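You operate a simulated robot arm through the tools that you are given. There is no shell and no other tool. Be economical: measure what you need, move in short steps, check, and stop when the job is done.

You run a simulated two-armed robot. Do the job below in one go: nothing can be reset, and whatever is moved stays where it is left.

JOB
Fetch the yellow hand pad and set it on the top of the white table. Fetch the yellow spirit level and set it on top of the white box on the top of the white table. Put the yellow canister marked "28" from the top of the plate table on top of the black box. Take the grey tray that says "54" from the top of the plate table and leave it on the top of the chute table. Take the tape holder and leave it on top of the brown square carton. Pick up the steel roller with one hand, pass it to the other hand and put it on the mat of the vacuum bed. Do these in any order. Set down upright: yellow spirit level, yellow canister, tape holder.

It is judged by the outcome, as a careful person would: the job done as asked, and still so three seconds after it is handed in. It fails if anything else is knocked over, pushed out of place, dropped, spilled or broken.

ROBOT AND FRAMES
Two 6-joint arms with two-finger parallel grippers on one trunk, on a base that drives. Base frame: it is fixed to the floor where the robot stands at the start and does not move with it; the origin is under the middle of the robot, x ahead of it, y to its left, z up. Lengths are in m, angles in rad, forces in N, time in s.
The left shoulder is at the start at [0.08, 0.216, 1.61], the right one opposite. Each reaches about 0.886 m from its shoulder. Places, roughly: black box (8x9x5 cm) [0.3, -1.6, 0.8]; grey tray [0.5, -2, 0.75]; mat of the vacuum bed (26x21 cm) [0.8, -1.6, 0.84]; square carton (20x24x15 cm) [0.9, 3, 1]; steel roller (4x4x14 cm) [0.7, 0.2, 0.9]; tape holder (8x15x10 cm) [1.5, -1.9, 0.8]; top of the chute table [1.3, 2.4, 0.9]; top of the white table [-2.7, 0.2, 0.8]; white box (20x26x11 cm) [-3, 0.2, 0.9]; yellow canister [0.25, -1.75, 0.75]; yellow hand pad (7x10x6 cm) [0.5, 0.1, 0.9]; yellow spirit level (20x3x5 cm) [0.6, 0.2, 0.2]. Payload 3.43 kg a hand.
The TCP of each hand is the grasp point between the finger pads, 0.03 m short of the fingertips. In the tool frame z runs along the fingers and y along their closing line. Largest opening 0.094 m; finger width 0.028, thickness 0.01; the body of the gripper, 0.05 by 0.096 m, starts 0.055 m behind the TCP.
Orientation is that of the tool frame in the base frame, as a unit quaternion [x, y, z, w]. With the fingers straight down and closing along the base's y, the tool's x points along the base's -x, its y along +y and its z along -z.

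CONTROLS
- The arms move only by the tool apply_moves. It takes "left_increments", "right_increments" or both (then of equal length, played together; a hand with none holds still); each is a list of rows, each a list of 3 entries, a list of its own where there are three numbers: the shift along the base's x, y, z in units of 500 mm (1.0 is 500 mm), then the turn, a rotation vector about the base's x, y, z in units of 60 degrees (1.0 is 60 degrees), then the opening in per cent of the stroke, from 0 (shut) to 100 (fully open). In form: [[[tx, ty, tz], [rx, ry, rz], hand], ...]. A call has 1 to 10 rows; each row is the pose to reach, as a shift and turn from the pose commanded when the call began. A call with a number of a shift or a turn outside -1 to 1 is refused whole. Each row takes 0.2 s and may step no farther than 0.05 m and 0.15 rad from the row before; otherwise, or with a gripper value out of range, the whole call is refused. A pose out of reach is approached as far as the arm can. The call stops where the force on the tool passes 40 N (or 10 N more than at its start, if that is more) or the arm is blocked; 0.2 s more then pass. The fingers move at their own pace (about 0.072 m/s each) and stop on an object; they squeeze with about 41 N. The grip force told is the motor's: it shows also when the fingers shut on nothing. Time passes only in rows, and 0.2 s behind the last, so rows that repeat a pose let the fingers close. It gives the time, the measured TCP pose, the force on the tool (base axes), the opening and the grip force at its end, in the units of the frame above (readings bear some noise), with the torque about the TCP (base axes, N m) and any sound that the robot's microphone picked up.
- Cameras (640 x 400 px; columns grow to the right, rows downward): "scene" is now at [0.0938, 0.0286, 1.7565]; the picture's right is [0.42, -0.91, 0.00], its down [-0.76, -0.35, -0.54] and it looks along [0.49, 0.23, -0.84] (base axes); focal length 252 px, centre (320, 200). "left" rides on the left gripper at [0.076, -0.014, -0.103] in its tool frame; the picture's right is [0.18, 0.98, 0.00], its down [-0.75, 0.14, -0.64] and it looks along [-0.63, 0.12, 0.77] (tool axes); focal length 243 px, centre (320, 200). "right" rides on the right gripper at [0.076, 0.014, -0.102] in its tool frame; the picture's right is [-0.18, 0.98, 0.00], its down [-0.75, -0.14, -0.64] and it looks along [-0.63, -0.12, 0.77] (tool axes); focal length 243 px, centre (320, 200). There is no depth. A picture from a camera that has moved, and an enlarged one, comes with that camera's place and axes in the base frame and with its lens.
- capture(camera): a new picture of that camera. The clock stands still meanwhile.
- lift_body(by): slides the trunk up (or, below 0, down) by that many m; the arms and the scene camera ride with it, the base frame stays. It gives what a move gives, with no picture.
- base_move(legs): drives the robot by 1 to 6 legs, each [ahead, left, turn to the left] in m, m and rad, along the robot's own axes; the way and the turn of a leg run together, so that a leg with both is an arc; at most 1.5 m and 3.142 rad a leg. The arms and the cameras ride along, it lands a little off, and it stops where it bumps. It gives what a move gives.
- pan_tilt(pan, tilt): turns the head with the scene camera to pan (to the left, within 1.501 rad either way) and tilt (down, from -0.506 to 1.204), counted from straight ahead of the robot. It gives what a move gives.
- inspect(camera, box): a new picture of the part [left, top, right, bottom] of that camera's present view, enlarged. The clock stands still meanwhile.
- close_job(): hands the job in; it is judged then, once.

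Work in short steps. Places have to be worked out from the pictures, the camera data and where the tool is seen: move nearer, look again, correct. Check each grasp and each placing, and mend what went wrong. You have 196 turns and 192 pictures in all, those below and enlarged ones among them. Open the grippers and draw the arms clear of the work before you hand the job in, unless the task says otherwise; then end with one line.

The tools are called after "Call:" by a JSON object that holds its "op" and its "data". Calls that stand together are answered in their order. apply_moves: Moves the arms, as the interface text tells. Its arguments: {"type":"object","properties":{"left_increments":{"type":"array"},"right_increments":{"type":"array"}},"required":[]} The other tools are called the same way: lift_body (by) slides the trunk up or down; base_move (legs) drives the base; pan_tilt (pan, tilt) turns the head that bears the scene camera; capture (camera) takes a picture; inspect (camera, box) takes an enlarged picture of a part of a camera's view; close_job () hands the job in.

At the start:

```text
clock: 0.0
left_tcp_pos: [0.5252, 0.3773, 1.0827]
left_tool_rot: [-0.001, 1.0, 0.0, 0.001]
left_ft_force: [-0.6, -0.2, 0.0]
left_wrist_torque: [0.04, 0.01, -0.04]
left_gripper_width: 0.094
left_grasp_force: 0.1
right_tcp_pos: [0.6278, -0.1105, 1.1127]
right_tool_rot: [-0.001, 1.0, 0.0, -0.001]
right_ft_force: [0.1, 0.0, 1.0]
right_wrist_torque: [-0.03, 0.0, -0.02]
right_gripper_width: 0.0942
right_grasp_force: 0.0
trunk travel left (down, up): [-0.84, 0.0]
robot x, y, heading: [0.0014, 0.0002, 0.0]
head pan, tilt: [0.433, 0.998]
```

scene: 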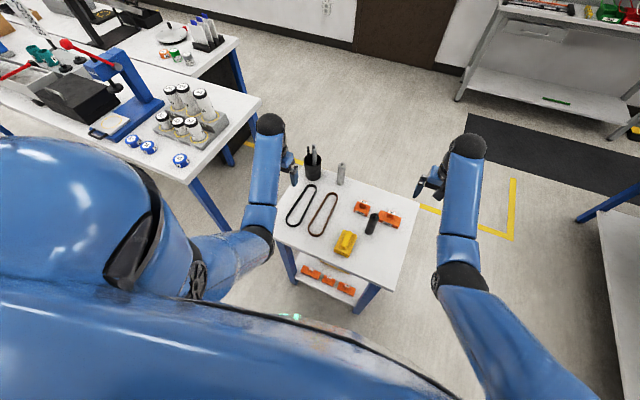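
right: 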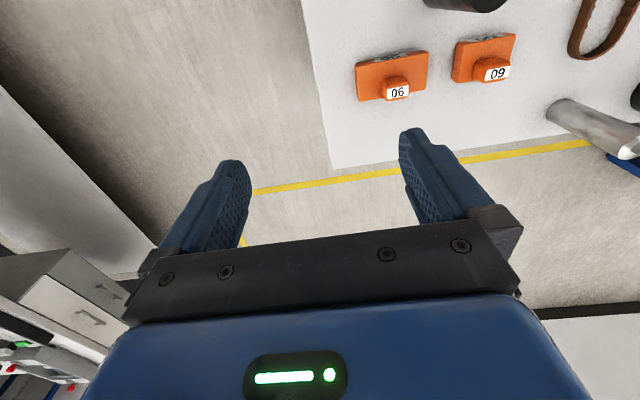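
left: 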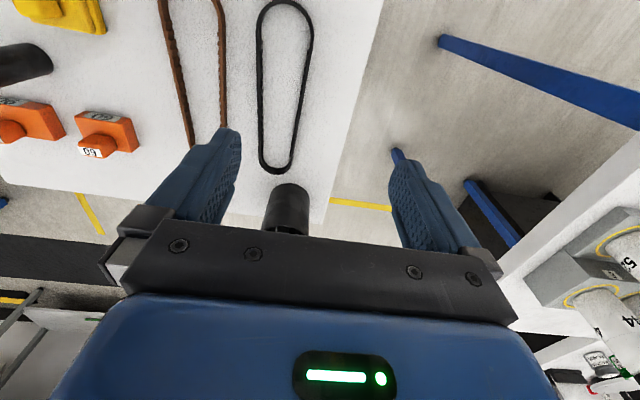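

I'll start by looking closer at the cart in front of me.

Call:
{"op": "inspect", "data": {"camera": "scene", "box": [260, 130, 440, 320]}}

Call:
{"op": "pan_tilt", "data": {"pan": 0.1, "tilt": 0.9}}

Call:
{"op": "capture", "data": {"camera": "scene"}}

```text
2.11 times, centred on (350, 225) of scene
camera zoom: at [0.0938, 0.0286, 1.7565], right [0.42, -0.91, 0.0], down [-0.76, -0.35, -0.54], along [0.49, 0.23, -0.84], focal length 530 px, centre (257, 147)
```

zoom: 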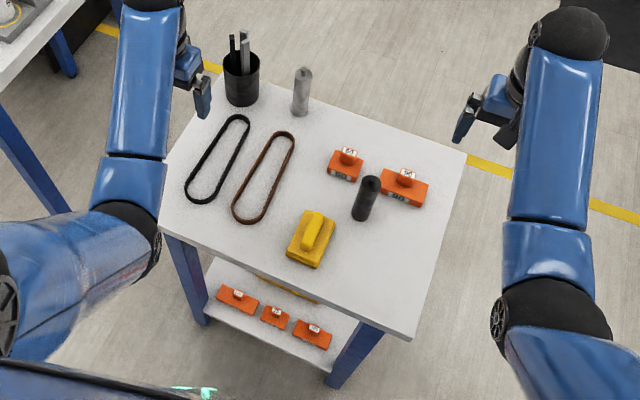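

```text
clock: 0.8
left_tcp_pos: [0.5249, 0.3774, 1.0837]
left_tool_rot: [-0.001, 1.0, -0.001, 0.002]
left_ft_force: [0.3, 0.1, -0.4]
left_wrist_torque: [-0.01, 0.0, -0.02]
left_gripper_width: 0.0938
left_grasp_force: 0.0
right_tcp_pos: [0.6282, -0.1109, 1.1123]
right_tool_rot: [0.0, 1.0, 0.0, 0.0]
right_ft_force: [-0.5, -0.4, 0.1]
right_wrist_torque: [-0.01, 0.02, -0.01]
right_gripper_width: 0.094
right_grasp_force: 0.1
trunk travel left (down, up): [-0.84, 0.0]
robot x, y, heading: [0.0004, -0.0004, -0.004]
head pan, tilt: [0.099, 0.901]
```

```text
187 pictures are left
camera scene: at [0.1056, 0.0069, 1.7636], right [0.1, -0.99, 0.0], down [-0.78, -0.08, -0.62], along [0.62, 0.06, -0.78], focal length 252 px, centre (320, 200)
```

scene: 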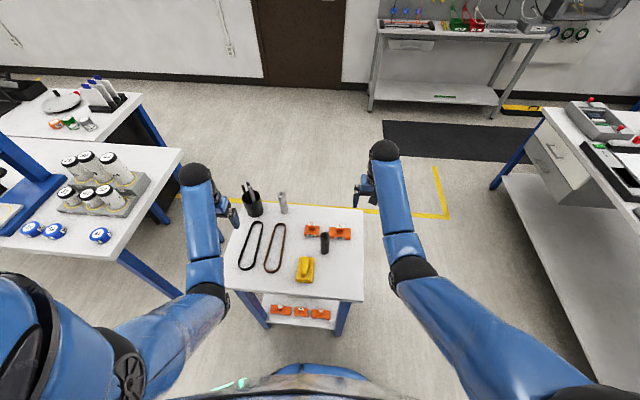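

Survey both sides to learn the layout.

Call:
{"op": "pan_tilt", "data": {"pan": -1.3, "tilt": 0.5}}

Call:
{"op": "capture", "data": {"camera": "scene"}}

Call:
{"op": "pan_tilt", "data": {"pan": 1.3, "tilt": 0.5}}

Call:
{"op": "capture", "data": {"camera": "scene"}}

```text
clock: 2.4
left_tcp_pos: [0.5258, 0.3772, 1.0834]
left_tool_rot: [0.0, 1.0, 0.0, 0.001]
left_ft_force: [0.9, 1.0, -0.7]
left_wrist_torque: [-0.02, 0.02, -0.01]
left_gripper_width: 0.0939
left_grasp_force: 0.1
right_tcp_pos: [0.6278, -0.1099, 1.1127]
right_tool_rot: [-0.001, 1.0, 0.0, 0.0]
right_ft_force: [0.3, -0.6, 0.2]
right_wrist_torque: [-0.03, -0.01, -0.01]
right_gripper_width: 0.0938
right_grasp_force: 0.0
trunk travel left (down, up): [-0.84, 0.0]
robot x, y, heading: [0.0016, -0.0031, 0.0]
head pan, tilt: [-1.3, 0.499]
```

```text
186 pictures are left
camera scene: at [0.055, -0.0884, 1.7975], right [-0.96, -0.27, 0.0], down [-0.13, 0.46, -0.88], along [0.23, -0.85, -0.48], focal length 252 px, centre (320, 200)
```

scene: 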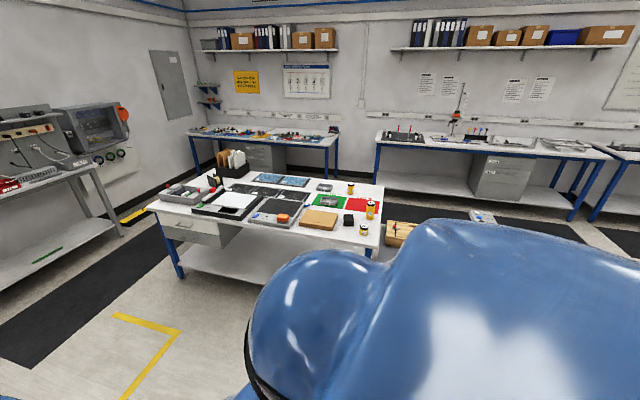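

```text
clock: 4.7
left_tcp_pos: [0.5246, 0.3766, 1.0823]
left_tool_rot: [-0.001, 1.0, 0.0, 0.001]
left_ft_force: [0.1, 0.0, 0.0]
left_wrist_torque: [0.02, -0.01, 0.01]
left_gripper_width: 0.094
left_grasp_force: 0.0
right_tcp_pos: [0.6281, -0.1094, 1.1139]
right_tool_rot: [0.0, 1.0, 0.0, -0.001]
right_ft_force: [0.3, -0.3, -0.7]
right_wrist_torque: [0.0, -0.01, 0.0]
right_gripper_width: 0.094
right_grasp_force: 0.1
trunk travel left (down, up): [-0.84, 0.0]
robot x, y, heading: [-0.0002, -0.0016, 0.001]
head pan, tilt: [1.3, 0.499]
```

```text
185 pictures are left
camera scene: at [0.055, 0.087, 1.7975], right [0.96, -0.27, 0.0], down [-0.13, -0.46, -0.88], along [0.23, 0.85, -0.48], focal length 252 px, centre (320, 200)
```

scene: 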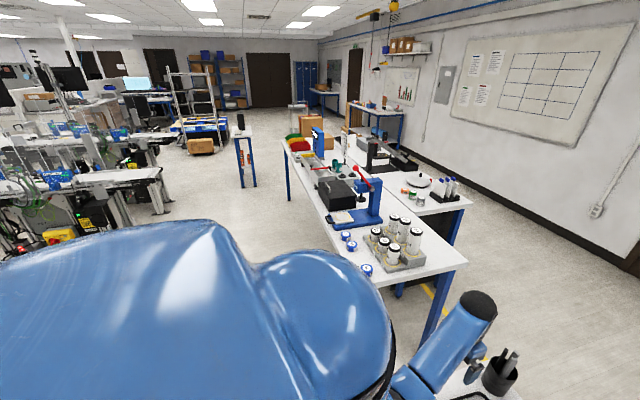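

The yellow pad stands at about (0.48, 0.11) on the cart. I bring the right hand over it for a close look.

Call:
{"op": "apply_moves", "data": {"right_increments": [[[-0.056, 0.072, 0], [0, 0, 0], 100], [[-0.112, 0.144, 0], [0, 0, 0], 100], [[-0.168, 0.216, 0], [0, 0, 0], 100], [[-0.224, 0.288, 0], [0, 0, 0], 100], [[-0.28, 0.36, 0], [0, 0, 0], 100], [[-0.336, 0.41, 0], [0, 0, 0], 100]]}}

Call:
{"op": "capture", "data": {"camera": "right"}}

```text
clock: 6.1
left_tcp_pos: [0.524, 0.3775, 1.0833]
left_tool_rot: [-0.001, 1.0, 0.0, 0.001]
left_ft_force: [0.7, 0.1, 0.3]
left_wrist_torque: [0.01, 0.0, 0.02]
left_gripper_width: 0.0937
left_grasp_force: 0.0
right_tcp_pos: [0.4696, 0.1029, 1.1001]
right_tool_rot: [0.0, 1.0, -0.001, 0.001]
right_ft_force: [0.3, 0.3, 0.0]
right_wrist_torque: [-0.01, 0.03, 0.01]
right_gripper_width: 0.0941
right_grasp_force: 0.0
right hand out of reach, approached as far as the arm can: row 3, 4, 5, 6
trunk travel left (down, up): [-0.84, 0.0]
robot x, y, heading: [-0.0004, -0.005, 0.003]
head pan, tilt: [1.3, 0.499]
```

```text
184 pictures are left
camera right: at [0.3925, 0.1162, 1.204], right [0.18, 0.98, 0.0], down [0.75, -0.14, 0.64], along [0.63, -0.12, -0.76], focal length 243 px, centre (320, 200)
```

right: 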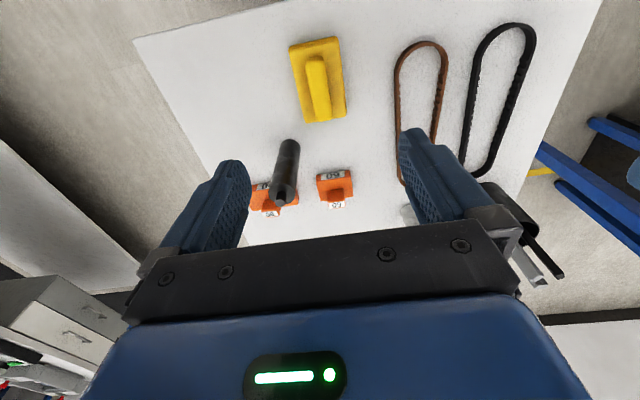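

The pad's handle runs along x, with its top around z 0.91. I lower the right hand partway to see if the pose holds.

Call:
{"op": "apply_moves", "data": {"right_increments": [[[0, 0, -0.08], [0, 0, 0], 100], [[0, 0, -0.16], [0, 0, 0], 100], [[0, 0, -0.22], [0, 0, 0], 100]]}}

Call:
{"op": "capture", "data": {"camera": "right"}}

```text
clock: 6.9
left_tcp_pos: [0.5248, 0.3764, 1.0828]
left_tool_rot: [-0.001, 1.0, 0.0, 0.001]
left_ft_force: [-0.2, 0.9, -0.7]
left_wrist_torque: [0.06, 0.0, 0.0]
left_gripper_width: 0.0938
left_grasp_force: 0.1
right_tcp_pos: [0.4662, 0.0995, 0.9871]
right_tool_rot: [-0.002, 1.0, 0.0, 0.001]
right_ft_force: [0.0, -0.7, -0.1]
right_wrist_torque: [0.05, 0.0, -0.01]
right_gripper_width: 0.0938
right_grasp_force: 0.1
trunk travel left (down, up): [-0.84, 0.0]
robot x, y, heading: [-0.0024, -0.0015, -0.006]
head pan, tilt: [1.3, 0.499]
```

```text
183 pictures are left
camera right: at [0.3898, 0.1138, 1.0898], right [0.18, 0.98, 0.0], down [0.75, -0.14, 0.64], along [0.63, -0.12, -0.77], focal length 243 px, centre (320, 200)
```

right: 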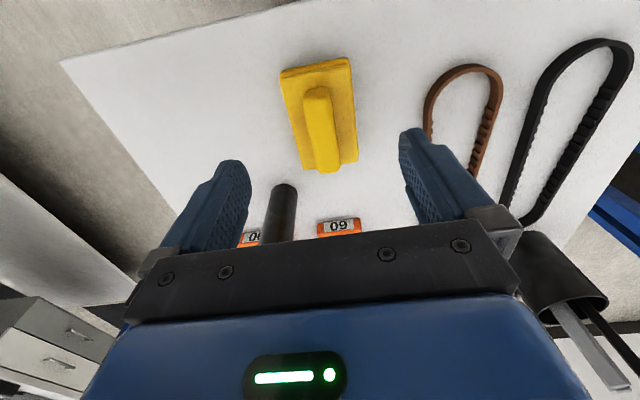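

Pad centre is near (0.483, 0.098), base top z≈0.86. I go down around its base and check before closing.

Call:
{"op": "apply_moves", "data": {"right_increments": [[[0.034, 0, -0.06], [0, 0, 0], 100], [[0.034, -0.002, -0.14], [0, 0, 0], 100], [[0.034, -0.002, -0.2], [0, 0, 0], 100]]}}

Call:
{"op": "capture", "data": {"camera": "right"}}

```text
clock: 7.7
left_tcp_pos: [0.5258, 0.377, 1.084]
left_tool_rot: [-0.002, 1.0, 0.0, 0.001]
left_ft_force: [0.6, 0.0, 0.8]
left_wrist_torque: [0.02, -0.01, 0.0]
left_gripper_width: 0.0941
left_grasp_force: 0.0
right_tcp_pos: [0.4824, 0.0999, 0.8917]
right_tool_rot: [-0.001, 1.0, 0.0, -0.001]
right_ft_force: [-0.3, -0.9, 0.7]
right_wrist_torque: [-0.03, 0.0, 0.01]
right_gripper_width: 0.094
right_grasp_force: 0.1
trunk travel left (down, up): [-0.84, 0.0]
robot x, y, heading: [0.0018, -0.0023, -0.003]
head pan, tilt: [1.3, 0.499]
```

```text
182 pictures are left
camera right: at [0.4052, 0.1131, 0.9949], right [0.18, 0.98, 0.0], down [0.75, -0.14, 0.64], along [0.63, -0.12, -0.77], focal length 243 px, centre (320, 200)
```

right: 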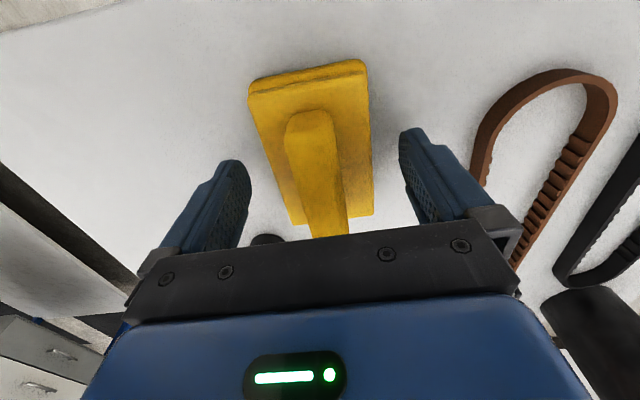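

Well centred. Lower a further 2 cm, then close on the base.

Call:
{"op": "apply_moves", "data": {"right_increments": [[[0, 0, -0.02], [0, 0, 0], 100], [[0, 0, -0.04], [0, 0, 0], 100], [[0, 0, -0.04], [0, 0, 0], 0], [[0, 0, -0.04], [0, 0, 0], 0], [[0, 0, -0.04], [0, 0, 0], 0]]}}

Call:
{"op": "capture", "data": {"camera": "right"}}

```text
clock: 8.3
left_tcp_pos: [0.5218, 0.376, 1.0852]
left_tool_rot: [0.0, 1.0, 0.0, 0.003]
left_ft_force: [-1.0, 0.2, 0.5]
left_wrist_torque: [0.0, 0.01, -0.01]
left_gripper_width: 0.094
left_grasp_force: 0.2
right_tcp_pos: [0.4804, 0.1014, 0.88]
right_tool_rot: [0.001, 1.0, 0.0, 0.001]
right_ft_force: [-13.9, -4.1, 27.9]
right_wrist_torque: [-0.96, 0.73, 0.01]
right_gripper_width: 0.0935
right_grasp_force: 0.1
trunk travel left (down, up): [-0.84, 0.0]
robot x, y, heading: [0.0003, -0.0013, -0.002]
head pan, tilt: [1.3, 0.499]
stopped in row 2 (right hand): the force on the tool passed its limit at 47 N (the readings are from after the stop); the commanded pose is now the measured one
```

```text
181 pictures are left
camera right: at [0.4043, 0.1143, 0.9831], right [0.18, 0.98, 0.0], down [0.75, -0.14, 0.64], along [0.63, -0.12, -0.77], focal length 243 px, centre (320, 200)
```

right: 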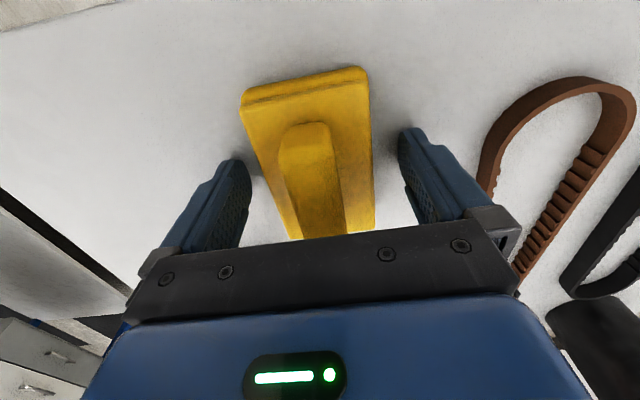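

Fingertips touched the tabletop (z≈0.85). I raise 5 mm and close.

Call:
{"op": "apply_moves", "data": {"right_increments": [[[0, 0, 0.01], [0, 0, 0], 100], [[0, 0, 0.01], [0, 0, 0], 0], [[0, 0, 0.01], [0, 0, 0], 0], [[0, 0, 0.01], [0, 0, 0], 0], [[0, 0, 0.05], [0, 0, 0], 0], [[0, 0, 0.12], [0, 0, 0], 0], [[0, 0, 0.2], [0, 0, 0], 0], [[0, 0, 0.28], [0, 0, 0], 0]]}}

Call:
{"op": "capture", "data": {"camera": "right"}}

```text
clock: 10.1
left_tcp_pos: [0.5251, 0.3771, 1.0828]
left_tool_rot: [0.0, 1.0, 0.001, 0.001]
left_ft_force: [0.4, 0.4, 0.1]
left_wrist_torque: [-0.02, 0.01, 0.03]
left_gripper_width: 0.0943
left_grasp_force: 0.1
right_tcp_pos: [0.4849, 0.1009, 1.0163]
right_tool_rot: [0.0, 1.0, 0.0, 0.001]
right_ft_force: [-0.2, 0.2, -0.2]
right_wrist_torque: [0.01, -0.01, 0.02]
right_gripper_width: 0.0609
right_grasp_force: 41.0
trunk travel left (down, up): [-0.84, 0.0]
robot x, y, heading: [-0.0006, -0.0006, 0.002]
head pan, tilt: [1.3, 0.499]
```

```text
180 pictures are left
camera right: at [0.4082, 0.1154, 1.1197], right [0.18, 0.98, 0.0], down [0.75, -0.14, 0.64], along [0.63, -0.12, -0.77], focal length 243 px, centre (320, 200)
```

right: 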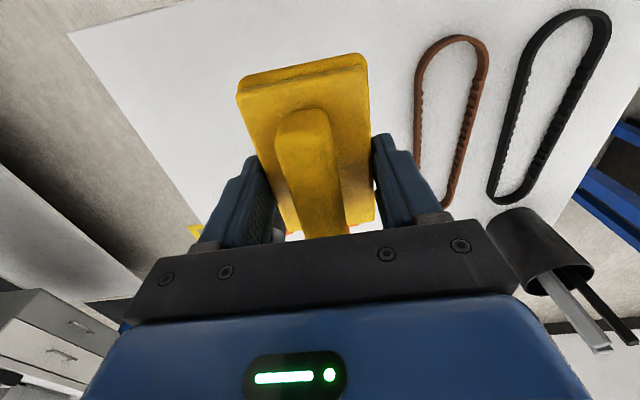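

Pad held (width 61 mm). I move it aside and up, then back off and lower the trunk to view the cart's lower shelf.

Call:
{"op": "apply_moves", "data": {"right_increments": [[[0, -0.09, 0.03], [0, 0, 0], 0], [[0, -0.18, 0.06], [0, 0, 0], 0], [[0, -0.27, 0.09], [0, 0, 0], 0], [[0, -0.36, 0.12], [0, 0, 0], 0], [[0, -0.45, 0.15], [0, 0, 0], 0], [[0, -0.54, 0.18], [0, 0, 0], 0], [[0, -0.6, 0.2], [0, 0, 0], 0]]}}

Call:
{"op": "base_move", "data": {"legs": [[-0.6, 0, 0]]}}

Call:
{"op": "lift_body", "data": {"by": -0.6}}

Call:
{"op": "pan_tilt", "data": {"pan": 0.15, "tilt": 0.55}}

Call:
{"op": "capture", "data": {"camera": "scene"}}

```text
clock: 11.7
left_tcp_pos: [0.5248, 0.3757, 1.0841]
left_tool_rot: [0.0, 1.0, 0.0, 0.001]
left_ft_force: [-0.3, -0.2, 0.3]
left_wrist_torque: [-0.02, 0.01, 0.0]
left_gripper_width: 0.0939
left_grasp_force: 0.0
right_tcp_pos: [0.4982, -0.1876, 1.0603]
right_tool_rot: [0.0, 1.0, 0.0, 0.002]
right_ft_force: [-0.1, 0.0, -0.3]
right_wrist_torque: [-0.03, -0.01, -0.01]
right_gripper_width: 0.0611
right_grasp_force: 40.4
right hand out of reach, approached as far as the arm can: row 4, 5, 6, 7
trunk travel left (down, up): [-0.84, 0.0]
robot x, y, heading: [-0.0002, -0.0007, -0.001]
head pan, tilt: [1.3, 0.499]
```

```text
clock: 15.0
left_tcp_pos: [-0.0637, 0.3768, 1.0827]
left_tool_rot: [-0.002, 1.0, 0.0, 0.0]
left_ft_force: [0.1, 0.9, -0.2]
left_wrist_torque: [-0.01, 0.0, 0.02]
left_gripper_width: 0.0939
left_grasp_force: 0.1
right_tcp_pos: [-0.0907, -0.1864, 1.0588]
right_tool_rot: [-0.002, 1.0, 0.0, 0.002]
right_ft_force: [-0.1, -0.1, -0.7]
right_wrist_torque: [0.0, 0.04, -0.02]
right_gripper_width: 0.061
right_grasp_force: 41.0
trunk travel left (down, up): [-0.84, 0.0]
robot x, y, heading: [-0.5922, 0.0, -0.005]
head pan, tilt: [1.3, 0.499]
```

```text
refused: -0.6 is not a number from -0.4 to 0.4
```

```text
clock: 16.4
left_tcp_pos: [-0.0644, 0.3772, 1.0825]
left_tool_rot: [-0.002, 1.0, 0.0, 0.001]
left_ft_force: [0.2, -0.7, 0.6]
left_wrist_torque: [0.01, -0.03, -0.01]
left_gripper_width: 0.0938
left_grasp_force: 0.1
right_tcp_pos: [-0.0923, -0.1876, 1.0604]
right_tool_rot: [-0.001, 1.0, 0.0, 0.002]
right_ft_force: [0.8, -1.2, -1.0]
right_wrist_torque: [0.03, -0.02, 0.0]
right_gripper_width: 0.0609
right_grasp_force: 40.5
trunk travel left (down, up): [-0.84, 0.0]
robot x, y, heading: [-0.5882, -0.0018, -0.002]
head pan, tilt: [0.15, 0.55]
```

```text
179 pictures are left
camera scene: at [-0.471, 0.0124, 1.7929], right [0.15, -0.99, 0.0], down [-0.52, -0.08, -0.85], along [0.84, 0.13, -0.52], focal length 252 px, centre (320, 200)
```

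scene: 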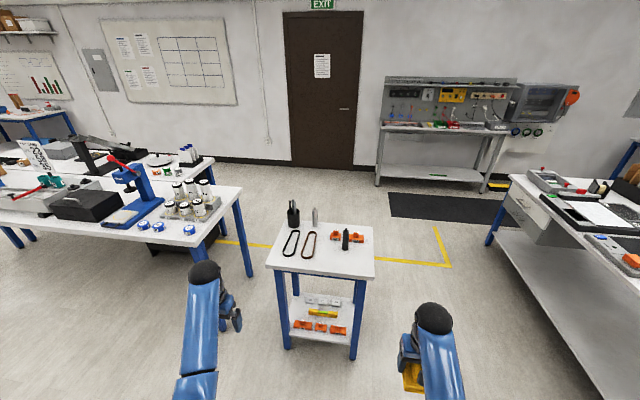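

Now the yellow level is visible on the lower shelf. Zoom in, then lower the trunk.

Call:
{"op": "inspect", "data": {"camera": "scene", "box": [260, 270, 380, 350]}}

Call:
{"op": "lift_body", "data": {"by": -0.4}}

Call:
{"op": "lift_body", "data": {"by": -0.2}}

Call:
{"op": "inspect", "data": {"camera": "scene", "box": [240, 130, 420, 250]}}

```text
5.00 times, centred on (320, 310) of scene
camera zoom: at [-0.471, 0.0124, 1.7929], right [0.15, -0.99, 0.0], down [-0.52, -0.08, -0.85], along [0.84, 0.13, -0.52], focal length 1258 px, centre (320, -350)
```

zoom: 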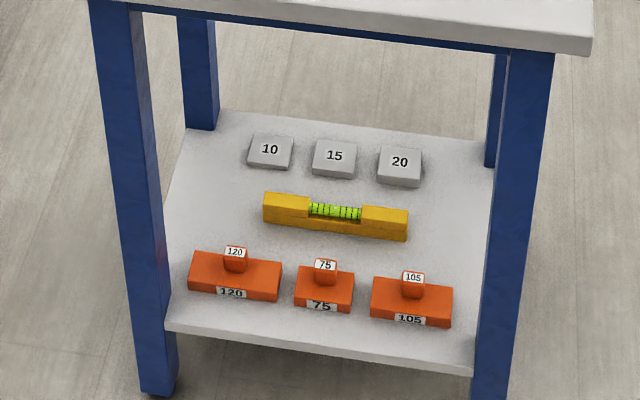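

```text
clock: 20.2
left_tcp_pos: [-0.0668, 0.3764, 0.6835]
left_tool_rot: [-0.002, 1.0, 0.0, 0.001]
left_ft_force: [-0.1, -0.4, -0.8]
left_wrist_torque: [0.01, 0.02, 0.02]
left_gripper_width: 0.094
left_grasp_force: 0.0
right_tcp_pos: [-0.0919, -0.187, 0.6612]
right_tool_rot: [-0.001, 1.0, 0.0, 0.003]
right_ft_force: [-0.1, 0.8, -0.4]
right_wrist_torque: [-0.03, 0.02, -0.02]
right_gripper_width: 0.0608
right_grasp_force: 41.1
trunk travel left (down, up): [-0.44, 0.4]
robot x, y, heading: [-0.5941, -0.001, 0.001]
head pan, tilt: [0.15, 0.55]
```

```text
clock: 22.4
left_tcp_pos: [-0.0662, 0.377, 0.483]
left_tool_rot: [-0.002, 1.0, 0.0, 0.001]
left_ft_force: [0.2, 0.0, -0.2]
left_wrist_torque: [0.03, 0.03, -0.03]
left_gripper_width: 0.0944
left_grasp_force: 0.1
right_tcp_pos: [-0.0922, -0.1878, 0.4607]
right_tool_rot: [-0.001, 1.0, 0.001, 0.003]
right_ft_force: [-0.1, 0.4, -0.6]
right_wrist_torque: [-0.03, 0.03, 0.02]
right_gripper_width: 0.061
right_grasp_force: 40.8
trunk travel left (down, up): [-0.24, 0.6]
robot x, y, heading: [-0.5866, 0.0005, 0.005]
head pan, tilt: [0.15, 0.55]
```

```text
3.33 times, centred on (330, 190) of scene
camera zoom: at [-0.4718, 0.0123, 1.193], right [0.15, -0.99, 0.0], down [-0.52, -0.08, -0.85], along [0.84, 0.13, -0.52], focal length 839 px, centre (287, 233)
```

zoom: 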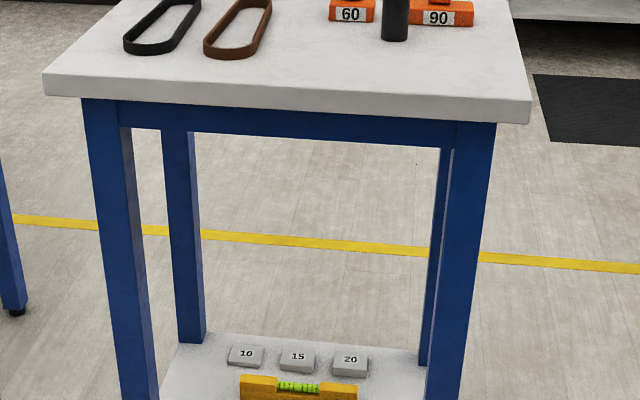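

The level lies along y, centred near (0.60, 0.16), z≈0.2, between orange and grey weights. I'll reach it from the cart's right side with tilted fingers: turn to face +y and strafe there.

Call:
{"op": "base_move", "data": {"legs": [[0, 0, 1.571], [-0.78, 0, 0], [0, -1.0, 0]]}}

Call:
{"op": "pan_tilt", "data": {"pan": -0.3, "tilt": 0.6}}

Call:
{"op": "capture", "data": {"camera": "scene"}}

```text
clock: 35.2
left_tcp_pos: [0.0415, -0.2363, 0.4832]
left_tool_rot: [0.709, -0.706, 0.0, -0.001]
left_ft_force: [0.1, 0.6, 0.1]
left_wrist_torque: [0.0, 0.02, 0.02]
left_gripper_width: 0.094
left_grasp_force: 0.0
right_tcp_pos: [0.6041, -0.2619, 0.4604]
right_tool_rot: [0.708, -0.706, -0.001, -0.001]
right_ft_force: [0.3, -0.5, -0.3]
right_wrist_torque: [-0.01, 0.01, 0.02]
right_gripper_width: 0.0608
right_grasp_force: 40.7
trunk travel left (down, up): [-0.24, 0.6]
robot x, y, heading: [0.4181, -0.7633, 1.573]
head pan, tilt: [0.15, 0.55]
```

```text
clock: 36.1
left_tcp_pos: [0.0394, -0.2365, 0.4831]
left_tool_rot: [0.709, -0.706, -0.001, -0.001]
left_ft_force: [0.1, 0.6, -0.2]
left_wrist_torque: [-0.04, 0.0, 0.01]
left_gripper_width: 0.094
left_grasp_force: 0.1
right_tcp_pos: [0.6044, -0.2622, 0.4616]
right_tool_rot: [0.708, -0.706, -0.002, -0.002]
right_ft_force: [-0.6, 0.1, -1.7]
right_wrist_torque: [0.03, 0.0, -0.03]
right_gripper_width: 0.0607
right_grasp_force: 41.5
trunk travel left (down, up): [-0.24, 0.6]
robot x, y, heading: [0.4165, -0.763, 1.575]
head pan, tilt: [-0.3, 0.6]
```

```text
176 pictures are left
camera scene: at [0.4441, -0.6468, 1.1884], right [0.96, -0.29, 0.0], down [-0.16, -0.54, -0.82], along [0.24, 0.79, -0.57], focal length 252 px, centre (320, 200)
```

scene: 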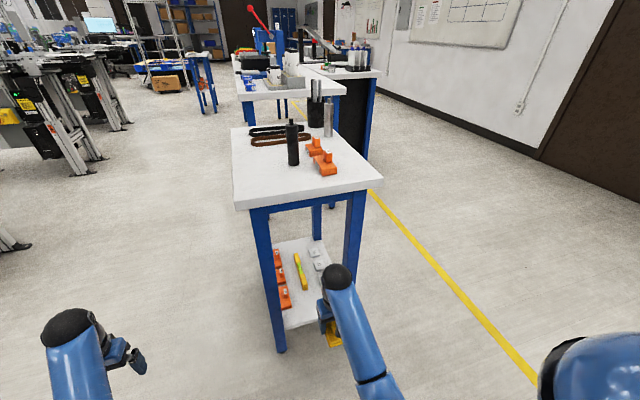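

Strafe 0.38 m further right and lower fully.

Call:
{"op": "base_move", "data": {"legs": [[0, -0.38, 0]]}}

Call:
{"op": "lift_body", "data": {"by": -0.235}}

Call:
{"op": "pan_tilt", "data": {"pan": 0.3, "tilt": 0.65}}

Call:
{"op": "capture", "data": {"camera": "scene"}}

```text
clock: 38.5
left_tcp_pos: [0.4191, -0.2341, 0.4832]
left_tool_rot: [-0.705, 0.709, 0.0, 0.0]
left_ft_force: [-0.1, 0.4, -0.3]
left_wrist_torque: [0.01, 0.02, -0.01]
left_gripper_width: 0.0941
left_grasp_force: 0.1
right_tcp_pos: [0.982, -0.2639, 0.459]
right_tool_rot: [-0.705, 0.709, 0.002, 0.002]
right_ft_force: [-0.7, 0.4, -0.9]
right_wrist_torque: [0.0, 0.04, 0.03]
right_gripper_width: 0.0609
right_grasp_force: 40.9
trunk travel left (down, up): [-0.24, 0.6]
robot x, y, heading: [0.7914, -0.7598, 1.563]
head pan, tilt: [-0.3, 0.6]
```

```text
clock: 40.9
left_tcp_pos: [0.419, -0.2348, 0.249]
left_tool_rot: [-0.706, 0.708, 0.001, 0.0]
left_ft_force: [0.7, 0.4, -1.1]
left_wrist_torque: [-0.02, -0.02, -0.01]
left_gripper_width: 0.094
left_grasp_force: 0.0
right_tcp_pos: [0.9818, -0.2651, 0.226]
right_tool_rot: [-0.704, 0.71, 0.001, 0.002]
right_ft_force: [-0.1, 0.5, -0.2]
right_wrist_torque: [0.0, -0.02, 0.02]
right_gripper_width: 0.0609
right_grasp_force: 41.2
trunk travel left (down, up): [-0.005, 0.835]
robot x, y, heading: [0.7926, -0.7623, 1.569]
head pan, tilt: [-0.3, 0.6]
```

```text
clock: 41.9
left_tcp_pos: [0.4182, -0.2346, 0.2476]
left_tool_rot: [-0.706, 0.709, 0.001, 0.001]
left_ft_force: [0.9, -0.4, 0.7]
left_wrist_torque: [0.01, 0.01, 0.04]
left_gripper_width: 0.0939
left_grasp_force: 0.1
right_tcp_pos: [0.9813, -0.2633, 0.2255]
right_tool_rot: [-0.705, 0.709, 0.001, 0.001]
right_ft_force: [-0.5, -0.1, -1.4]
right_wrist_torque: [0.03, -0.04, 0.02]
right_gripper_width: 0.0609
right_grasp_force: 40.6
trunk travel left (down, up): [-0.005, 0.835]
robot x, y, heading: [0.7916, -0.7586, 1.566]
head pan, tilt: [0.3, 0.649]
```

```text
175 pictures are left
camera scene: at [0.7669, -0.6486, 0.9491], right [0.96, 0.29, 0.0], down [0.18, -0.58, -0.8], along [-0.23, 0.76, -0.6], focal length 252 px, centre (320, 200)
```

scene: 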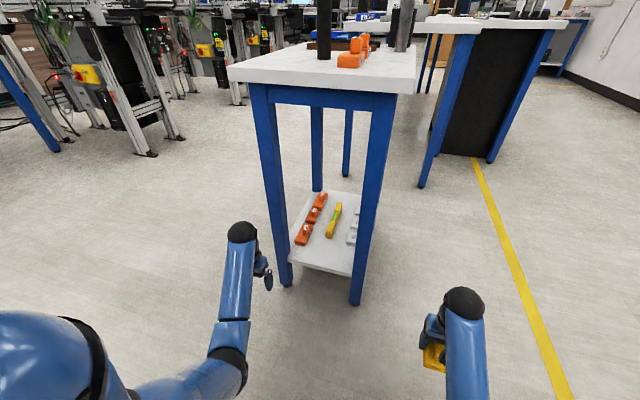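

I zoom on the level from here to triangulate its end.

Call:
{"op": "inspect", "data": {"camera": "scene", "box": [270, 180, 390, 280]}}

```text
4.00 times, centred on (330, 230) of scene
camera zoom: at [0.7669, -0.6486, 0.9491], right [0.96, 0.29, 0.0], down [0.18, -0.58, -0.8], along [-0.23, 0.76, -0.6], focal length 1006 px, centre (280, 80)
```

zoom: 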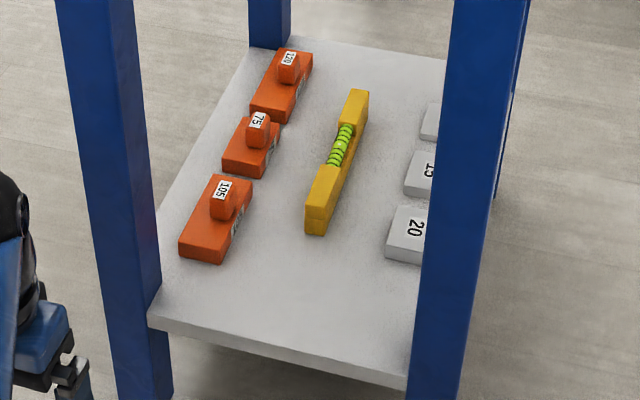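

Level runs from about (0.595, 0.055) to (0.587, 0.246), shelf z≈0.195. I tilt the left hand 40° forward and bring it in line in front of the shelf.

Call:
{"op": "apply_moves", "data": {"left_increments": [[[0.068, 0, 0.06], [0.133, 0, 0], 100], [[0.136, 0, 0.12], [0.266, 0, 0], 60], [[0.204, 0, 0.16], [0.4, 0, 0], 60], [[0.272, 0, 0.2], [0.533, 0, 0], 60], [[0.344, 0, 0.23], [0.667, 0, 0], 60]]}}

Call:
{"op": "capture", "data": {"camera": "left"}}

Call:
{"op": "capture", "data": {"camera": "scene"}}

```text
clock: 43.1
left_tcp_pos: [0.5895, -0.2294, 0.3705]
left_tool_rot: [-0.661, 0.664, 0.247, 0.246]
left_ft_force: [0.3, 0.4, 0.8]
left_wrist_torque: [0.0, 0.03, 0.0]
left_gripper_width: 0.0566
left_grasp_force: 0.1
right_tcp_pos: [0.981, -0.264, 0.2287]
right_tool_rot: [-0.706, 0.709, 0.003, 0.0]
right_ft_force: [0.3, 0.1, -0.6]
right_wrist_torque: [0.02, 0.01, 0.02]
right_gripper_width: 0.0608
right_grasp_force: 40.9
trunk travel left (down, up): [-0.005, 0.835]
robot x, y, heading: [0.7928, -0.7607, 1.565]
head pan, tilt: [0.3, 0.649]
```

```text
173 pictures are left
camera left: at [0.6037, -0.3538, 0.399], right [-0.98, -0.14, -0.12], down [-0.14, 0.15, 0.98], along [-0.12, 0.98, -0.17], focal length 243 px, centre (320, 200)
```

left: 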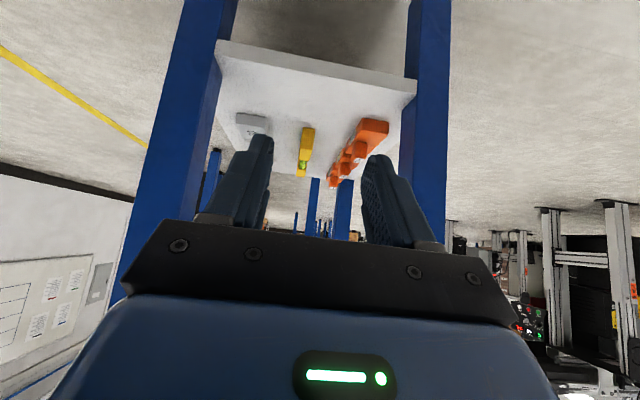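

```text
172 pictures are left
camera scene: at [0.7689, -0.6497, 0.9515], right [0.96, 0.29, 0.0], down [0.17, -0.58, -0.8], along [-0.23, 0.76, -0.6], focal length 252 px, centre (320, 200)
```

scene: 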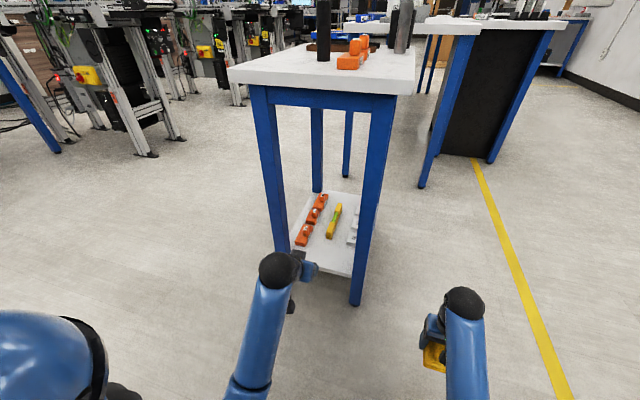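

Aligned on the level. I need 0.2 m more reach, so drive ahead with the hand passing between the legs.

Call:
{"op": "base_move", "data": {"legs": [[0.2, 0, 0]]}}

Call:
{"op": "capture", "data": {"camera": "left"}}

Call:
{"op": "capture", "data": {"camera": "scene"}}

```text
clock: 44.7
left_tcp_pos: [0.5959, -0.0226, 0.3702]
left_tool_rot: [-0.659, 0.667, 0.248, 0.245]
left_ft_force: [-0.6, -0.4, -0.4]
left_wrist_torque: [-0.01, -0.01, 0.02]
left_gripper_width: 0.0565
left_grasp_force: 0.0
right_tcp_pos: [0.9878, -0.0611, 0.2279]
right_tool_rot: [-0.703, 0.711, 0.005, 0.001]
right_ft_force: [-0.7, 0.5, -1.2]
right_wrist_torque: [0.03, 0.0, 0.02]
right_gripper_width: 0.0608
right_grasp_force: 40.5
trunk travel left (down, up): [-0.005, 0.835]
robot x, y, heading: [0.7902, -0.553, 1.555]
head pan, tilt: [0.3, 0.649]
```

```text
171 pictures are left
camera left: at [0.6092, -0.1482, 0.3991], right [-0.99, -0.13, -0.11], down [-0.13, 0.15, 0.98], along [-0.11, 0.98, -0.17], focal length 243 px, centre (320, 200)
```

left: 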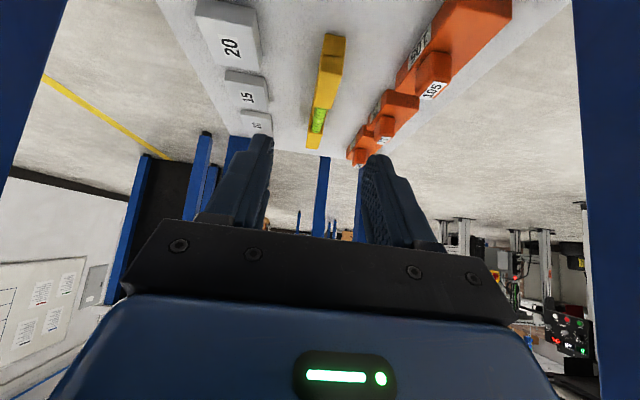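

```text
170 pictures are left
camera scene: at [0.7739, -0.4472, 0.9507], right [0.96, 0.28, 0.0], down [0.17, -0.58, -0.8], along [-0.23, 0.77, -0.6], focal length 252 px, centre (320, 200)
```

scene: 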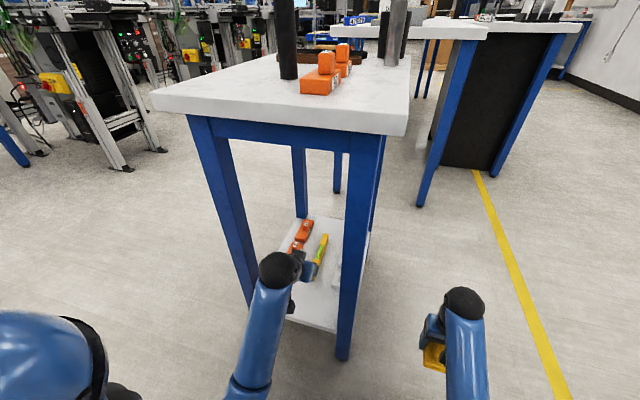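

Level at x≈0.589, near end y≈0.063. I move in above it and descend.

Call:
{"op": "apply_moves", "data": {"left_increments": [[[-0.007, 0.09, -0.03], [0, 0, 0], 60], [[-0.014, 0.18, -0.06], [0, 0, 0], 60], [[-0.014, 0.26, -0.1], [0, 0, 0], 60], [[-0.014, 0.26, -0.17], [0, 0, 0], 60], [[-0.014, 0.26, -0.22], [0, 0, 0], 60]]}}

Call:
{"op": "capture", "data": {"camera": "left"}}

Call:
{"op": "inspect", "data": {"camera": "scene", "box": [240, 180, 390, 340]}}

```text
clock: 45.9
left_tcp_pos: [0.5892, 0.1097, 0.2549]
left_tool_rot: [-0.659, 0.667, 0.245, 0.246]
left_ft_force: [-0.2, -0.2, 0.5]
left_wrist_torque: [-0.01, 0.01, 0.0]
left_gripper_width: 0.0563
left_grasp_force: 0.1
right_tcp_pos: [0.9859, -0.0599, 0.2261]
right_tool_rot: [-0.703, 0.712, 0.002, 0.002]
right_ft_force: [0.2, -0.7, -0.5]
right_wrist_torque: [-0.02, -0.03, -0.01]
right_gripper_width: 0.0608
right_grasp_force: 40.2
trunk travel left (down, up): [-0.005, 0.835]
robot x, y, heading: [0.7924, -0.5562, 1.561]
head pan, tilt: [0.3, 0.649]
```

```text
169 pictures are left
camera left: at [0.6025, -0.0145, 0.2847], right [-0.98, -0.13, -0.12], down [-0.14, 0.16, 0.98], along [-0.11, 0.98, -0.17], focal length 243 px, centre (320, 200)
```

left: 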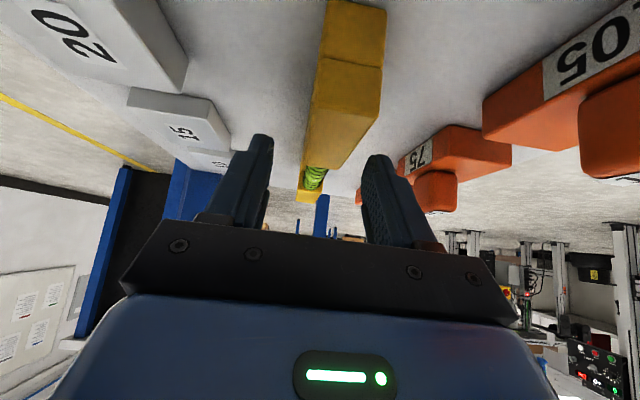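

```text
2.50 times, centred on (315, 260) of scene
camera zoom: at [0.7694, -0.4433, 0.9491], right [0.96, 0.28, 0.0], down [0.17, -0.58, -0.8], along [-0.23, 0.76, -0.6], focal length 629 px, centre (332, 50)
```

zoom: 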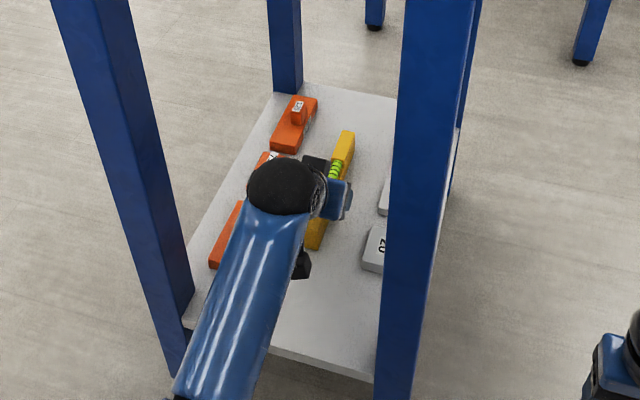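

Level sits between the fingers. Descend 2 cm and close.

Call:
{"op": "apply_moves", "data": {"left_increments": [[[0, 0, -0.02], [0, 0, 0], 60], [[0, 0, -0.036], [0, 0, 0], 60], [[0, 0, -0.036], [0, 0, 0], 0], [[0, 0, -0.036], [0, 0, 0], 0], [[0, 0, -0.036], [0, 0, 0], 0]]}}

Call:
{"op": "capture", "data": {"camera": "left"}}

```text
clock: 47.1
left_tcp_pos: [0.5872, 0.1093, 0.2379]
left_tool_rot: [-0.66, 0.667, 0.244, 0.245]
left_ft_force: [0.4, 0.5, -0.6]
left_wrist_torque: [0.12, -0.02, 0.01]
left_gripper_width: 0.0257
left_grasp_force: 40.8
right_tcp_pos: [0.9864, -0.0599, 0.2255]
right_tool_rot: [-0.703, 0.711, 0.001, 0.001]
right_ft_force: [0.2, 0.2, -0.9]
right_wrist_torque: [0.01, 0.03, -0.01]
right_gripper_width: 0.061
right_grasp_force: 40.7
trunk travel left (down, up): [-0.005, 0.835]
robot x, y, heading: [0.7932, -0.5571, 1.558]
head pan, tilt: [0.3, 0.649]
```

```text
167 pictures are left
camera left: at [0.6006, -0.0155, 0.2673], right [-0.98, -0.13, -0.12], down [-0.14, 0.16, 0.98], along [-0.11, 0.98, -0.17], focal length 243 px, centre (320, 200)
```

left: 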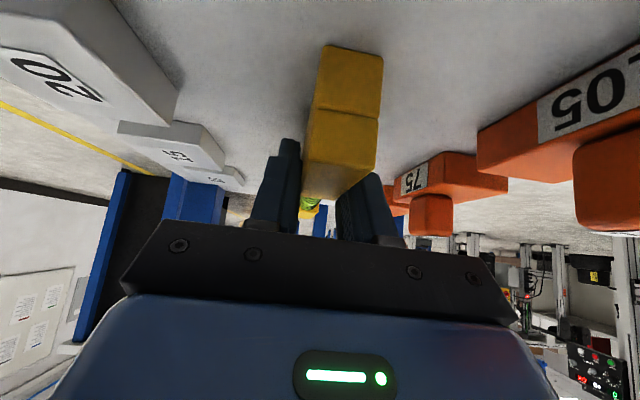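

Gripped (26 mm). Lift 7 cm and draw straight back out of the cart.

Call:
{"op": "apply_moves", "data": {"left_increments": [[[0, 0, 0.04], [0, 0, 0], 0], [[0, 0, 0.1], [0, 0, 0], 0], [[0, 0, 0.16], [0, 0, 0], 0], [[0, -0.08, 0.18], [0, 0, 0], 0], [[0, -0.16, 0.2], [0, 0, 0], 0], [[0, -0.24, 0.22], [0, 0, 0], 0]]}}

Call:
{"op": "capture", "data": {"camera": "left"}}

Call:
{"op": "base_move", "data": {"legs": [[-0.25, 0, 0]]}}

Call:
{"op": "capture", "data": {"camera": "scene"}}

```text
clock: 48.5
left_tcp_pos: [0.5885, -0.0077, 0.3544]
left_tool_rot: [-0.658, 0.667, 0.248, 0.248]
left_ft_force: [1.1, 0.6, -3.2]
left_wrist_torque: [-0.05, -0.03, 0.03]
left_gripper_width: 0.0255
left_grasp_force: 40.8
right_tcp_pos: [0.9869, -0.06, 0.2284]
right_tool_rot: [-0.703, 0.711, 0.003, 0.001]
right_ft_force: [-0.2, 0.8, -1.1]
right_wrist_torque: [0.01, 0.01, -0.02]
right_gripper_width: 0.0609
right_grasp_force: 41.1
trunk travel left (down, up): [-0.005, 0.835]
robot x, y, heading: [0.7926, -0.5545, 1.561]
head pan, tilt: [0.3, 0.649]
```

```text
166 pictures are left
camera left: at [0.6017, -0.1329, 0.3823], right [-0.98, -0.13, -0.12], down [-0.14, 0.15, 0.98], along [-0.11, 0.98, -0.16], focal length 243 px, centre (320, 200)
```

left: 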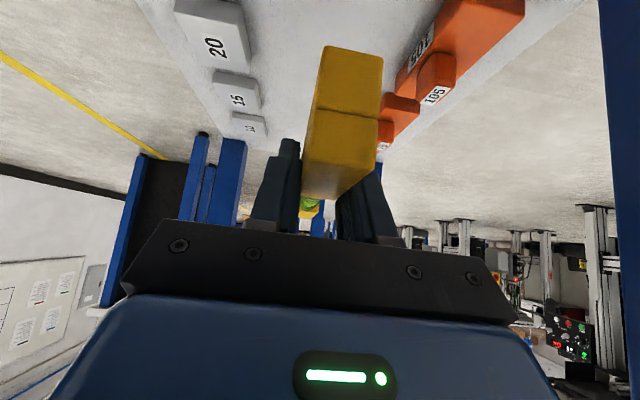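

```text
clock: 50.3
left_tcp_pos: [0.5896, -0.2532, 0.3539]
left_tool_rot: [-0.655, 0.669, 0.249, 0.248]
left_ft_force: [-0.6, -0.6, -1.5]
left_wrist_torque: [-0.08, 0.01, 0.03]
left_gripper_width: 0.0253
left_grasp_force: 41.0
right_tcp_pos: [0.9877, -0.3113, 0.2269]
right_tool_rot: [-0.7, 0.714, 0.005, 0.001]
right_ft_force: [0.2, -0.5, -0.3]
right_wrist_torque: [-0.01, 0.0, 0.02]
right_gripper_width: 0.0611
right_grasp_force: 40.6
trunk travel left (down, up): [-0.005, 0.835]
robot x, y, heading: [0.7899, -0.8031, 1.551]
head pan, tilt: [0.3, 0.649]
```

```text
165 pictures are left
camera scene: at [0.7707, -0.6952, 0.9506], right [0.96, 0.28, 0.0], down [0.16, -0.58, -0.8], along [-0.22, 0.77, -0.6], focal length 252 px, centre (320, 200)
```

scene: 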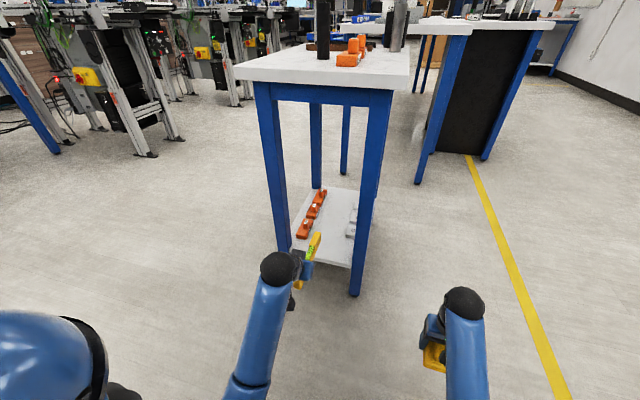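

Pull the left hand back 12 cm more, strafe clear of the cart, turn to face the white table, raise the trunk and look.

Call:
{"op": "apply_moves", "data": {"left_increments": [[[0, -0.08, 0], [0, 0, 0], 0], [[0, -0.16, 0.02], [0, 0, 0], 0], [[0, -0.24, 0.04], [0, 0, 0], 0]]}}

Call:
{"op": "base_move", "data": {"legs": [[0, 1.4, 0], [0, 0, 1.571], [0.6, 0, 0]]}}

Call:
{"op": "lift_body", "data": {"by": 0.4}}

Call:
{"op": "lift_body", "data": {"by": 0.4}}

Call:
{"op": "pan_tilt", "data": {"pan": -0.2, "tilt": 0.45}}

Call:
{"op": "capture", "data": {"camera": "scene"}}

```text
clock: 51.3
left_tcp_pos: [0.5929, -0.3557, 0.3913]
left_tool_rot: [-0.648, 0.664, 0.265, 0.261]
left_ft_force: [0.8, -0.1, -1.3]
left_wrist_torque: [-0.11, 0.03, 0.05]
left_gripper_width: 0.0256
left_grasp_force: 40.8
left hand out of reach, approached as far as the arm can: row 3
right_tcp_pos: [0.9888, -0.3113, 0.2335]
right_tool_rot: [-0.699, 0.715, 0.008, -0.002]
right_ft_force: [0.4, 0.3, -0.6]
right_wrist_torque: [0.02, 0.0, -0.02]
right_gripper_width: 0.061
right_grasp_force: 40.8
trunk travel left (down, up): [-0.005, 0.835]
robot x, y, heading: [0.7882, -0.8033, 1.547]
head pan, tilt: [0.3, 0.649]
stopped in row 3 (left hand): the arm was blocked; the commanded pose is now the measured one
```

```text
clock: 65.2
left_tcp_pos: [-1.7182, -0.8908, 0.3912]
left_tool_rot: [0.928, -0.039, -0.37, -0.009]
left_ft_force: [0.2, -0.6, -1.8]
left_wrist_torque: [0.05, -0.07, -0.05]
left_gripper_width: 0.0255
left_grasp_force: 40.4
right_tcp_pos: [-1.739, -0.493, 0.2323]
right_tool_rot: [0.999, -0.042, -0.005, 0.006]
right_ft_force: [0.5, -0.7, -0.5]
right_wrist_torque: [-0.01, -0.02, 0.01]
right_gripper_width: 0.061
right_grasp_force: 41.3
trunk travel left (down, up): [-0.005, 0.835]
robot x, y, heading: [-1.2568, -0.7183, 3.067]
head pan, tilt: [0.3, 0.649]
```

```text
clock: 69.0
left_tcp_pos: [-1.7189, -0.8935, 0.7807]
left_tool_rot: [0.929, -0.037, -0.368, -0.014]
left_ft_force: [4.9, -0.2, -0.3]
left_wrist_torque: [0.01, -0.28, 0.03]
left_gripper_width: 0.0255
left_grasp_force: 40.4
right_tcp_pos: [-1.7402, -0.4933, 0.6257]
right_tool_rot: [0.999, -0.041, -0.002, -0.001]
right_ft_force: [0.3, -0.1, -0.9]
right_wrist_torque: [-0.01, -0.01, -0.02]
right_gripper_width: 0.0606
right_grasp_force: 41.6
trunk travel left (down, up): [-0.405, 0.435]
robot x, y, heading: [-1.2594, -0.7207, 3.061]
head pan, tilt: [0.3, 0.649]
```

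```text
clock: 72.9
left_tcp_pos: [-1.7198, -0.8935, 1.1792]
left_tool_rot: [0.929, -0.037, -0.367, -0.014]
left_ft_force: [0.0, -0.2, -1.8]
left_wrist_torque: [-0.02, -0.05, -0.01]
left_gripper_width: 0.0256
left_grasp_force: 41.3
right_tcp_pos: [-1.7396, -0.4949, 1.0252]
right_tool_rot: [0.999, -0.041, -0.002, 0.0]
right_ft_force: [0.3, 0.4, 0.5]
right_wrist_torque: [0.01, -0.02, 0.03]
right_gripper_width: 0.0609
right_grasp_force: 41.0
trunk travel left (down, up): [-0.805, 0.035]
robot x, y, heading: [-1.2576, -0.7196, 3.064]
head pan, tilt: [0.3, 0.649]
```

```text
clock: 73.8
left_tcp_pos: [-1.7194, -0.8932, 1.1785]
left_tool_rot: [0.929, -0.038, -0.367, -0.014]
left_ft_force: [-0.3, -0.3, -2.1]
left_wrist_torque: [-0.03, -0.04, 0.02]
left_gripper_width: 0.0256
left_grasp_force: 40.9
right_tcp_pos: [-1.7396, -0.4952, 1.0266]
right_tool_rot: [0.999, -0.042, -0.002, 0.0]
right_ft_force: [0.9, 0.3, -0.5]
right_wrist_torque: [-0.01, 0.0, 0.01]
right_gripper_width: 0.0608
right_grasp_force: 40.7
trunk travel left (down, up): [-0.805, 0.035]
robot x, y, heading: [-1.2561, -0.72, 3.061]
head pan, tilt: [-0.201, 0.45]
```

```text
164 pictures are left
camera scene: at [-1.3766, -0.6942, 1.7669], right [0.28, 0.96, 0.0], down [0.42, -0.12, -0.9], along [-0.86, 0.25, -0.44], focal length 252 px, centre (320, 200)
```

scene: 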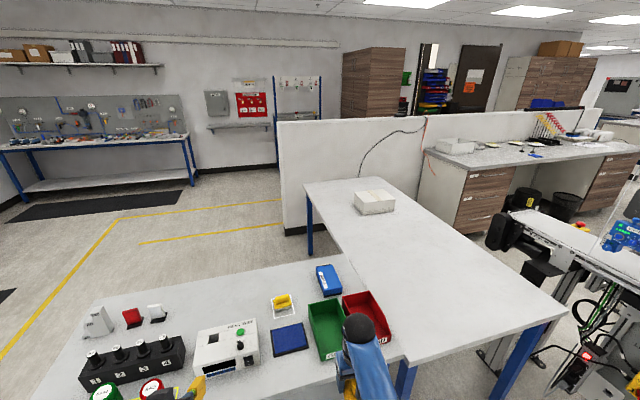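

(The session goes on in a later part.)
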